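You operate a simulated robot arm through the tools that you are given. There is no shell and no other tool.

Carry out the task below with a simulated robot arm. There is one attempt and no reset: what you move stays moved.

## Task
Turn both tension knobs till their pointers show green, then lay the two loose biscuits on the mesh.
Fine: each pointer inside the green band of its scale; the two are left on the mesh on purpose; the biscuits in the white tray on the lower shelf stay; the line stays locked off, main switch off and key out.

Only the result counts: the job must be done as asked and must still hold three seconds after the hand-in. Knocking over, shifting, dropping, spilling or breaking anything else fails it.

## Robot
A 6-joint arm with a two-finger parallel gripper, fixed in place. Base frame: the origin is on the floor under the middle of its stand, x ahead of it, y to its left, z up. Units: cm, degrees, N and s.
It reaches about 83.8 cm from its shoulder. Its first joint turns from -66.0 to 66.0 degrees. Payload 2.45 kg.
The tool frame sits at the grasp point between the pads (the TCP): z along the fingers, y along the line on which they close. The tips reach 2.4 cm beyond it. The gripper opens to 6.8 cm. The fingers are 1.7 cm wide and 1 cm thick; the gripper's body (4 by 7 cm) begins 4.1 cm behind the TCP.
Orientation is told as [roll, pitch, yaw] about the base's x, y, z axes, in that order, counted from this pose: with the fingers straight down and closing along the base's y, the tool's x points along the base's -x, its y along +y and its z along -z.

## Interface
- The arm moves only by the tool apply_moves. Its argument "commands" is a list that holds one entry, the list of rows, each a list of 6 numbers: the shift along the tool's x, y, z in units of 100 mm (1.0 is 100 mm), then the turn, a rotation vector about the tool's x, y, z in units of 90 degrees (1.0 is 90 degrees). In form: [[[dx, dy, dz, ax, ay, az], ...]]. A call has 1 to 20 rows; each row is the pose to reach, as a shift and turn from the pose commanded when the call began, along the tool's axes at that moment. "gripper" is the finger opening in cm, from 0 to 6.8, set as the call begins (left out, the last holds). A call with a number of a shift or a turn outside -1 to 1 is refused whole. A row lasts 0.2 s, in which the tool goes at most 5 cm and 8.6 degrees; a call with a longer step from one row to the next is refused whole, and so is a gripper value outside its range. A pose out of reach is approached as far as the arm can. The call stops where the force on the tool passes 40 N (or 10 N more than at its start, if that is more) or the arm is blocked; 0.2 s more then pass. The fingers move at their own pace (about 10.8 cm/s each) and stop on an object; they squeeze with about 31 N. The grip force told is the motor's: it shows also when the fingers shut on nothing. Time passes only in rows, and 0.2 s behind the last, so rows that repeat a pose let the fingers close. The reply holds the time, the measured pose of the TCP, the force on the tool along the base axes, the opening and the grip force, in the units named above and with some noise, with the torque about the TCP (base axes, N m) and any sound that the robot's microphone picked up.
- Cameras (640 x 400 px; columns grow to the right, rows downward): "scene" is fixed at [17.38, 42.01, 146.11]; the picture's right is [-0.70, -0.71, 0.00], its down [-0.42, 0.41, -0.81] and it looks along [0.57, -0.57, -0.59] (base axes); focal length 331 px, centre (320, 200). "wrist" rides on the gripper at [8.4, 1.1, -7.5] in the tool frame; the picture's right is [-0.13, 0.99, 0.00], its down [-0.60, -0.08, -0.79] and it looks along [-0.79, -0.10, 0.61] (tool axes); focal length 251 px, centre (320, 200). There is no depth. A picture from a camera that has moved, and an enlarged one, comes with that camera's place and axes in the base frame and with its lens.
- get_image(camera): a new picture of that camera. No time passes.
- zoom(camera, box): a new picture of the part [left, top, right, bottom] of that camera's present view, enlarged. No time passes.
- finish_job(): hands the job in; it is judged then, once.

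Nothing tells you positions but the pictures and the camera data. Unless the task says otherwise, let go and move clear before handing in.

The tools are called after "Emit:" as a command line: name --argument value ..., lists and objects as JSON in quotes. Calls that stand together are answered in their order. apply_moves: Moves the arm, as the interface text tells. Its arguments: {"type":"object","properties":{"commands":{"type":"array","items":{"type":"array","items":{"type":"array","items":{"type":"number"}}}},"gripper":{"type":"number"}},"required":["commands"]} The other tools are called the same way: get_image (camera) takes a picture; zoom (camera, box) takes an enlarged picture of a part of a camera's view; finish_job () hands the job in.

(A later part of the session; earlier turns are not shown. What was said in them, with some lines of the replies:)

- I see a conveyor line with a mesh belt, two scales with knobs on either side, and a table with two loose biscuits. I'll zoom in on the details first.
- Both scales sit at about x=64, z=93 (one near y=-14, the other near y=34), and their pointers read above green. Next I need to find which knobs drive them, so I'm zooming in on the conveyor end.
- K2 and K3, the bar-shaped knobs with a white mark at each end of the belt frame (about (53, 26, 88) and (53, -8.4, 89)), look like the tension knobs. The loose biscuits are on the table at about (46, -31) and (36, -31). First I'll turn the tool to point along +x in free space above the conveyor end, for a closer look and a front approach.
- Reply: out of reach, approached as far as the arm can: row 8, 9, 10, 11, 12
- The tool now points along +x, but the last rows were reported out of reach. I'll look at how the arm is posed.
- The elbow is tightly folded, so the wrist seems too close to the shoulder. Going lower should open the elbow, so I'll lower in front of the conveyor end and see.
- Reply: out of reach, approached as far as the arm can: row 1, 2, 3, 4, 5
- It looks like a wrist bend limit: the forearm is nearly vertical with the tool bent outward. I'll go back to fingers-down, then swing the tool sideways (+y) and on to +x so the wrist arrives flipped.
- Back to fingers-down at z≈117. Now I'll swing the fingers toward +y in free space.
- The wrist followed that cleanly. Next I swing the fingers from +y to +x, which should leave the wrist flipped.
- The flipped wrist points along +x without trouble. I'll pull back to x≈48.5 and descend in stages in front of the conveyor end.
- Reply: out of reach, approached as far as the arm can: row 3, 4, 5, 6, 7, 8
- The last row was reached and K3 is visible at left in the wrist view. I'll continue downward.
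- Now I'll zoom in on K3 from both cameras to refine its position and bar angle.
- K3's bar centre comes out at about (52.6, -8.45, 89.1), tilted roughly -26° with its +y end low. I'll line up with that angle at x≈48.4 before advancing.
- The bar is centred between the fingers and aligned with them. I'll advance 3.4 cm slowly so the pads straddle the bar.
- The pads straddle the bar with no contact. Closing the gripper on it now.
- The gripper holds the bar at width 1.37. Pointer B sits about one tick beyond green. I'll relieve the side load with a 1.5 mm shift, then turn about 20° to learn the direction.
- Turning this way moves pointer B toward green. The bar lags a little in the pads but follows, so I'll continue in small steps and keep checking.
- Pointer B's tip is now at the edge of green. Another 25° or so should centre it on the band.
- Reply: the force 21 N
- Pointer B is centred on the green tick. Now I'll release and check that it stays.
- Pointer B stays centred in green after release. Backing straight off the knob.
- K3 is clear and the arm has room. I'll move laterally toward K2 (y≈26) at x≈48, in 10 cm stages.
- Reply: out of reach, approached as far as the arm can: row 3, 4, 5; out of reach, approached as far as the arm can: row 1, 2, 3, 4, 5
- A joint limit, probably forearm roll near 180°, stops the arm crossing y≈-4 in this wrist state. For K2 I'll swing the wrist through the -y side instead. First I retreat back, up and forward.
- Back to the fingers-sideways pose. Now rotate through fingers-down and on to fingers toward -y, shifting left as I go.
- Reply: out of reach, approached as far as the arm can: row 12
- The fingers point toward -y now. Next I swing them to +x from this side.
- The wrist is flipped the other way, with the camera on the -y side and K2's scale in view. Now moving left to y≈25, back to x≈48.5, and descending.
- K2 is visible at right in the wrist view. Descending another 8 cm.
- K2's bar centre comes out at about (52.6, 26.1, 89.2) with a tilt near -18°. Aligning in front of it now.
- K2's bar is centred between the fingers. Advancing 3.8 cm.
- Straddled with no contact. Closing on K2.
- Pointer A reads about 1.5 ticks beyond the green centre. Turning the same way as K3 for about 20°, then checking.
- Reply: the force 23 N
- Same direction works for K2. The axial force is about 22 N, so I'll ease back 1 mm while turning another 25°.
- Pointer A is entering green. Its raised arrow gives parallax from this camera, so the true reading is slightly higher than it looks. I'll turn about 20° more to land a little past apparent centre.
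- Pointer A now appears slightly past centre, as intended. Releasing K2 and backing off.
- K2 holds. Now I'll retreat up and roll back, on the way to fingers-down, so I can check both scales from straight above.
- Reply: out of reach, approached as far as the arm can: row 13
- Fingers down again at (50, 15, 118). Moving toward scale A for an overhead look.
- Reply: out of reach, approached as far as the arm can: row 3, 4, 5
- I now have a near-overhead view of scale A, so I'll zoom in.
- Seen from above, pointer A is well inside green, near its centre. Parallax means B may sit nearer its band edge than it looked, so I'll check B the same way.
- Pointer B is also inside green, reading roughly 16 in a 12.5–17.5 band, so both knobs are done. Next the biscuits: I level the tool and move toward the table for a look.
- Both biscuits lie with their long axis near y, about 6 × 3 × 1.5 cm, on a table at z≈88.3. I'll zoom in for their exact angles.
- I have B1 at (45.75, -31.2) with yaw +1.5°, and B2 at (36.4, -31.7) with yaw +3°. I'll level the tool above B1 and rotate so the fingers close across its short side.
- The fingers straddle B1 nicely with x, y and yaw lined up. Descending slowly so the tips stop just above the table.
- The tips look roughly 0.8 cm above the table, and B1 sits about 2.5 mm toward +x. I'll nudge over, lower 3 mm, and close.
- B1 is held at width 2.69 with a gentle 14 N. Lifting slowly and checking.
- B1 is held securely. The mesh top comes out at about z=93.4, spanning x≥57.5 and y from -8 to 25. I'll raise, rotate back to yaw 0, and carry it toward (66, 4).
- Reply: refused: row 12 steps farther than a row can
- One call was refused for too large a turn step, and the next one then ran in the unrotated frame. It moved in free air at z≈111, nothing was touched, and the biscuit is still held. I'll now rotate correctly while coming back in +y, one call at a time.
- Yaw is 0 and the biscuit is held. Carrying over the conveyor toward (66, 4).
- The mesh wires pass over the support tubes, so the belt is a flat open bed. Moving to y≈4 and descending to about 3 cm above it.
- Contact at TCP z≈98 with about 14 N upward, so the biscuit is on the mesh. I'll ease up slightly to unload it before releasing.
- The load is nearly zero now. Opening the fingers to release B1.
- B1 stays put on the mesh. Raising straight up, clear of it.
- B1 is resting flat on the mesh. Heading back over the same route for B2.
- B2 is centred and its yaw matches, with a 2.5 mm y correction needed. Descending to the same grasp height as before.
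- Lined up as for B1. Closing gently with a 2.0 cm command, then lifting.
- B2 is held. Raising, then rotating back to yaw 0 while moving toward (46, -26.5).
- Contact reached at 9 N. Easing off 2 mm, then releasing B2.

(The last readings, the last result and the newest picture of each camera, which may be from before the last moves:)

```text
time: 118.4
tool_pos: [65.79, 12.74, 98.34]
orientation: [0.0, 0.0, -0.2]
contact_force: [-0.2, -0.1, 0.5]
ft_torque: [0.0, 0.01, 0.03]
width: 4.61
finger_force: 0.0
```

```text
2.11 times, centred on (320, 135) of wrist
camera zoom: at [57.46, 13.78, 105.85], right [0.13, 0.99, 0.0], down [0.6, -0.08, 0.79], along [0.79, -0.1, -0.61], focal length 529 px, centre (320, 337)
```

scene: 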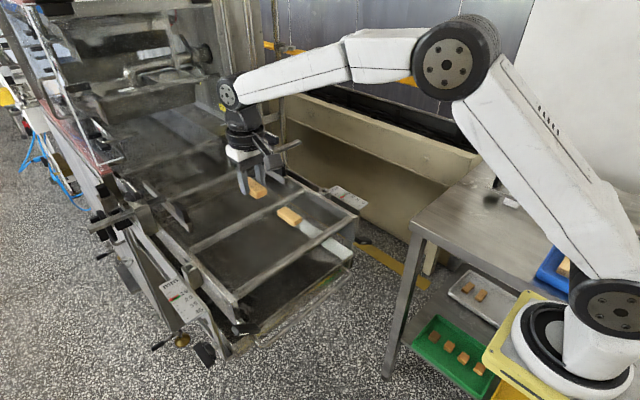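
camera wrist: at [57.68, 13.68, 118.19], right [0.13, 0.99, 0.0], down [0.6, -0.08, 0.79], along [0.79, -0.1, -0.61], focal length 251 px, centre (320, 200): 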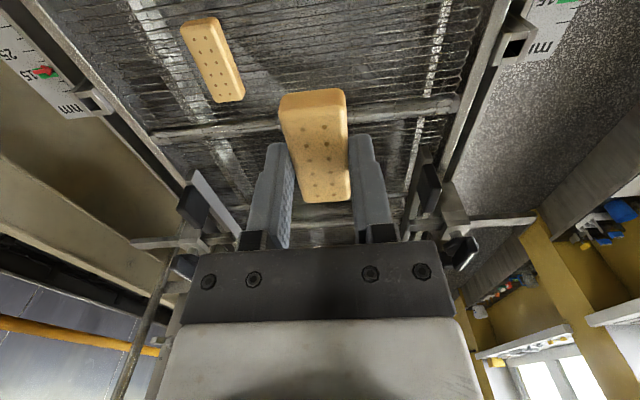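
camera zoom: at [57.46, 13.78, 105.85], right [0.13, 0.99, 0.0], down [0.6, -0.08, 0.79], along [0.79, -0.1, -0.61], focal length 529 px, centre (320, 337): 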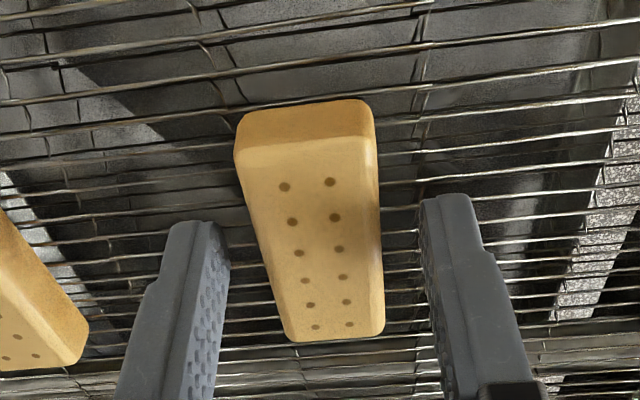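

B2 is free on the mesh. Raising straight up and moving clear.

Emit:
apply_moves --commands '[[[0, 0, -0.1, 0, 0, 0], [0, 0, -0.25, 0, 0, 0], [0, 0, -0.45, 0, 0, 0], [0, 0, -0.65, 0, 0, 0], [0, 0, -0.85, 0, 0, 0], [0, 0, -1.0, 0, 0, 0]]]'

Emit:
apply_moves --commands '[[[0.05, -0.05, -0.3, 0, 0, 0], [0.25, -0.25, -0.4, 0, 0, 0], [0.5, -0.5, -0.4, 0, 0, 0], [0.75, -0.75, -0.4, 0, 0, 0], [1.0, -1.0, -0.4, 0, 0, 0]]]'

Emit:
apply_moves --commands '[[[0.25, -0.25, 0, 0, 0, 0], [0.5, -0.5, 0, 0, 0, 0], [0.75, -0.75, 0, 0, 0, 0], [1.0, -1.0, 0, 0, 0, 0], [1.0, -1.0, 0, 0, 0, 0]]]'

Emit:
get_image --camera "scene"

Emit:
zoom --camera "scene" --box '[200, 160, 360, 280]'

Emit:
zoom --camera "scene" --box '[165, 280, 205, 310]'

Emit:
zoom --camera "scene" --box '[330, 182, 360, 207]'

Emit:
zoom --camera "scene" --box '[380, 180, 640, 400]'

```text
time: 119.8
tool_pos: [65.75, 12.57, 108.6]
orientation: [0.0, -0.1, 0.2]
contact_force: [-0.1, -0.4, 0.0]
ft_torque: [0.01, 0.0, -0.03]
width: 4.59
finger_force: 0.0
```

```text
time: 121.0
tool_pos: [55.89, 2.75, 112.46]
orientation: [0.0, -0.2, 0.1]
contact_force: [-0.3, -0.3, -0.3]
ft_torque: [0.01, 0.0, 0.03]
width: 4.59
finger_force: 0.0
```

```text
time: 122.2
tool_pos: [45.79, -7.46, 112.41]
orientation: [-0.1, 0.0, 0.1]
contact_force: [-0.4, -0.1, -0.4]
ft_torque: [0.04, 0.02, -0.03]
width: 4.6
finger_force: 0.0
```

```text
taken
```

scene: 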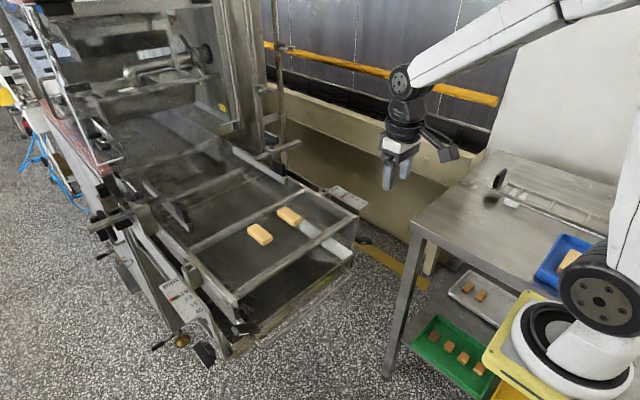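

```text
3.33 times, centred on (280, 220) of scene
camera zoom: at [17.37, 42.01, 146.11], right [-0.7, -0.71, 0.0], down [-0.42, 0.41, -0.81], along [0.57, -0.57, -0.59], focal length 1102 px, centre (453, 133)
```

zoom: 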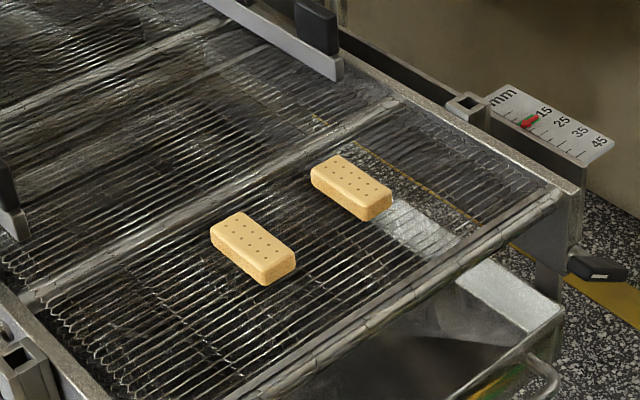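

```text
13.33 times, centred on (185, 295) of scene
camera zoom: at [17.37, 42.01, 146.11], right [-0.7, -0.71, 0.0], down [-0.42, 0.41, -0.81], along [0.57, -0.57, -0.59], focal length 4409 px, centre (2120, -1067)
```

zoom: 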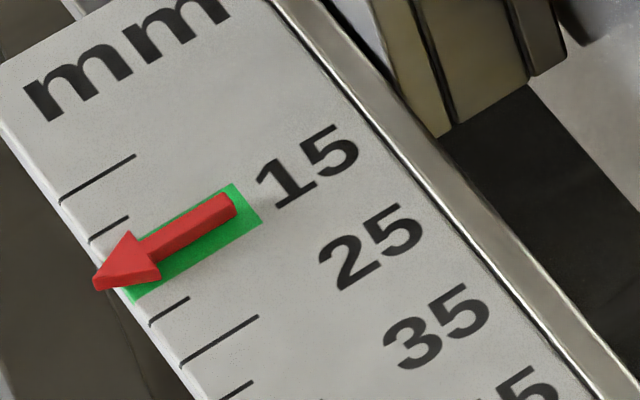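

```text
16.00 times, centred on (345, 194) of scene
camera zoom: at [17.37, 42.01, 146.11], right [-0.7, -0.71, 0.0], down [-0.42, 0.41, -0.81], along [0.57, -0.57, -0.59], focal length 5291 px, centre (-80, 288)
```

zoom: 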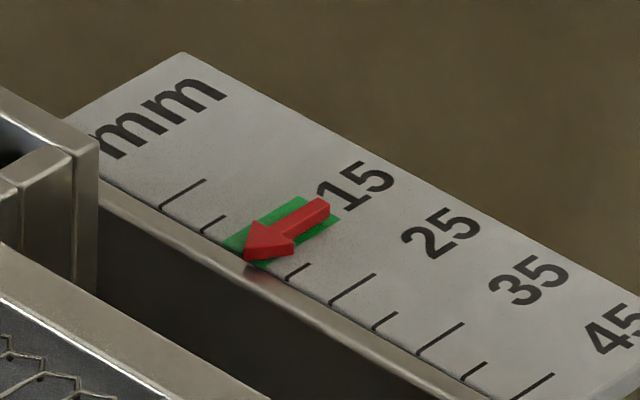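

```text
1.82 times, centred on (510, 290) of scene
camera zoom: at [17.37, 42.01, 146.11], right [-0.7, -0.71, 0.0], down [-0.42, 0.41, -0.81], along [0.57, -0.57, -0.59], focal length 601 px, centre (-26, 36)
```

zoom: 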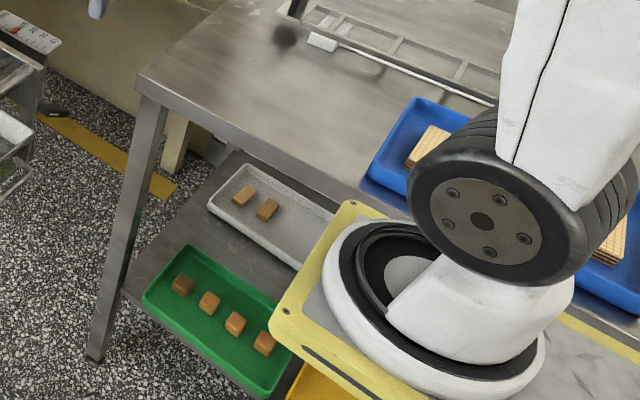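

Both biscuits lie flat on the mesh and both pointers are inside green. The white tray's biscuits and the rest of the scene look undisturbed, and the arm is clear with its gripper empty, so I'm handing in.

Emit:
finish_job

```text
The job is handed in.
```

Both tension knobs are set with their pointers in the green, and the two loose biscuits are lying on the mesh. I've handed the job in; the reply only confirmed receipt, so I don't know how it was judged.

- **Left pointer (+y side):** it sits near the centre of its green band, checked from almost straight above.
- **Right pointer (−y side):** it is inside the green but off-centre, at roughly 16 on a band I read as about 12.5 to 17.5. I left it there instead of turning that knob again.
- **Biscuits:** both lie flat and apart near the discharge end of the mesh, at about (66, 4) and (66, 13).
- **Everything else:** I never went near the main switch or key. The biscuits in the white tray are still there, and I saw nothing else moved or knocked in the final pictures.

While carrying the first biscuit, one move was refused and the next ran in the wrong direction for about 14 cm. It was in free air well above the table; nothing was touched and the biscuit stayed in the grip.
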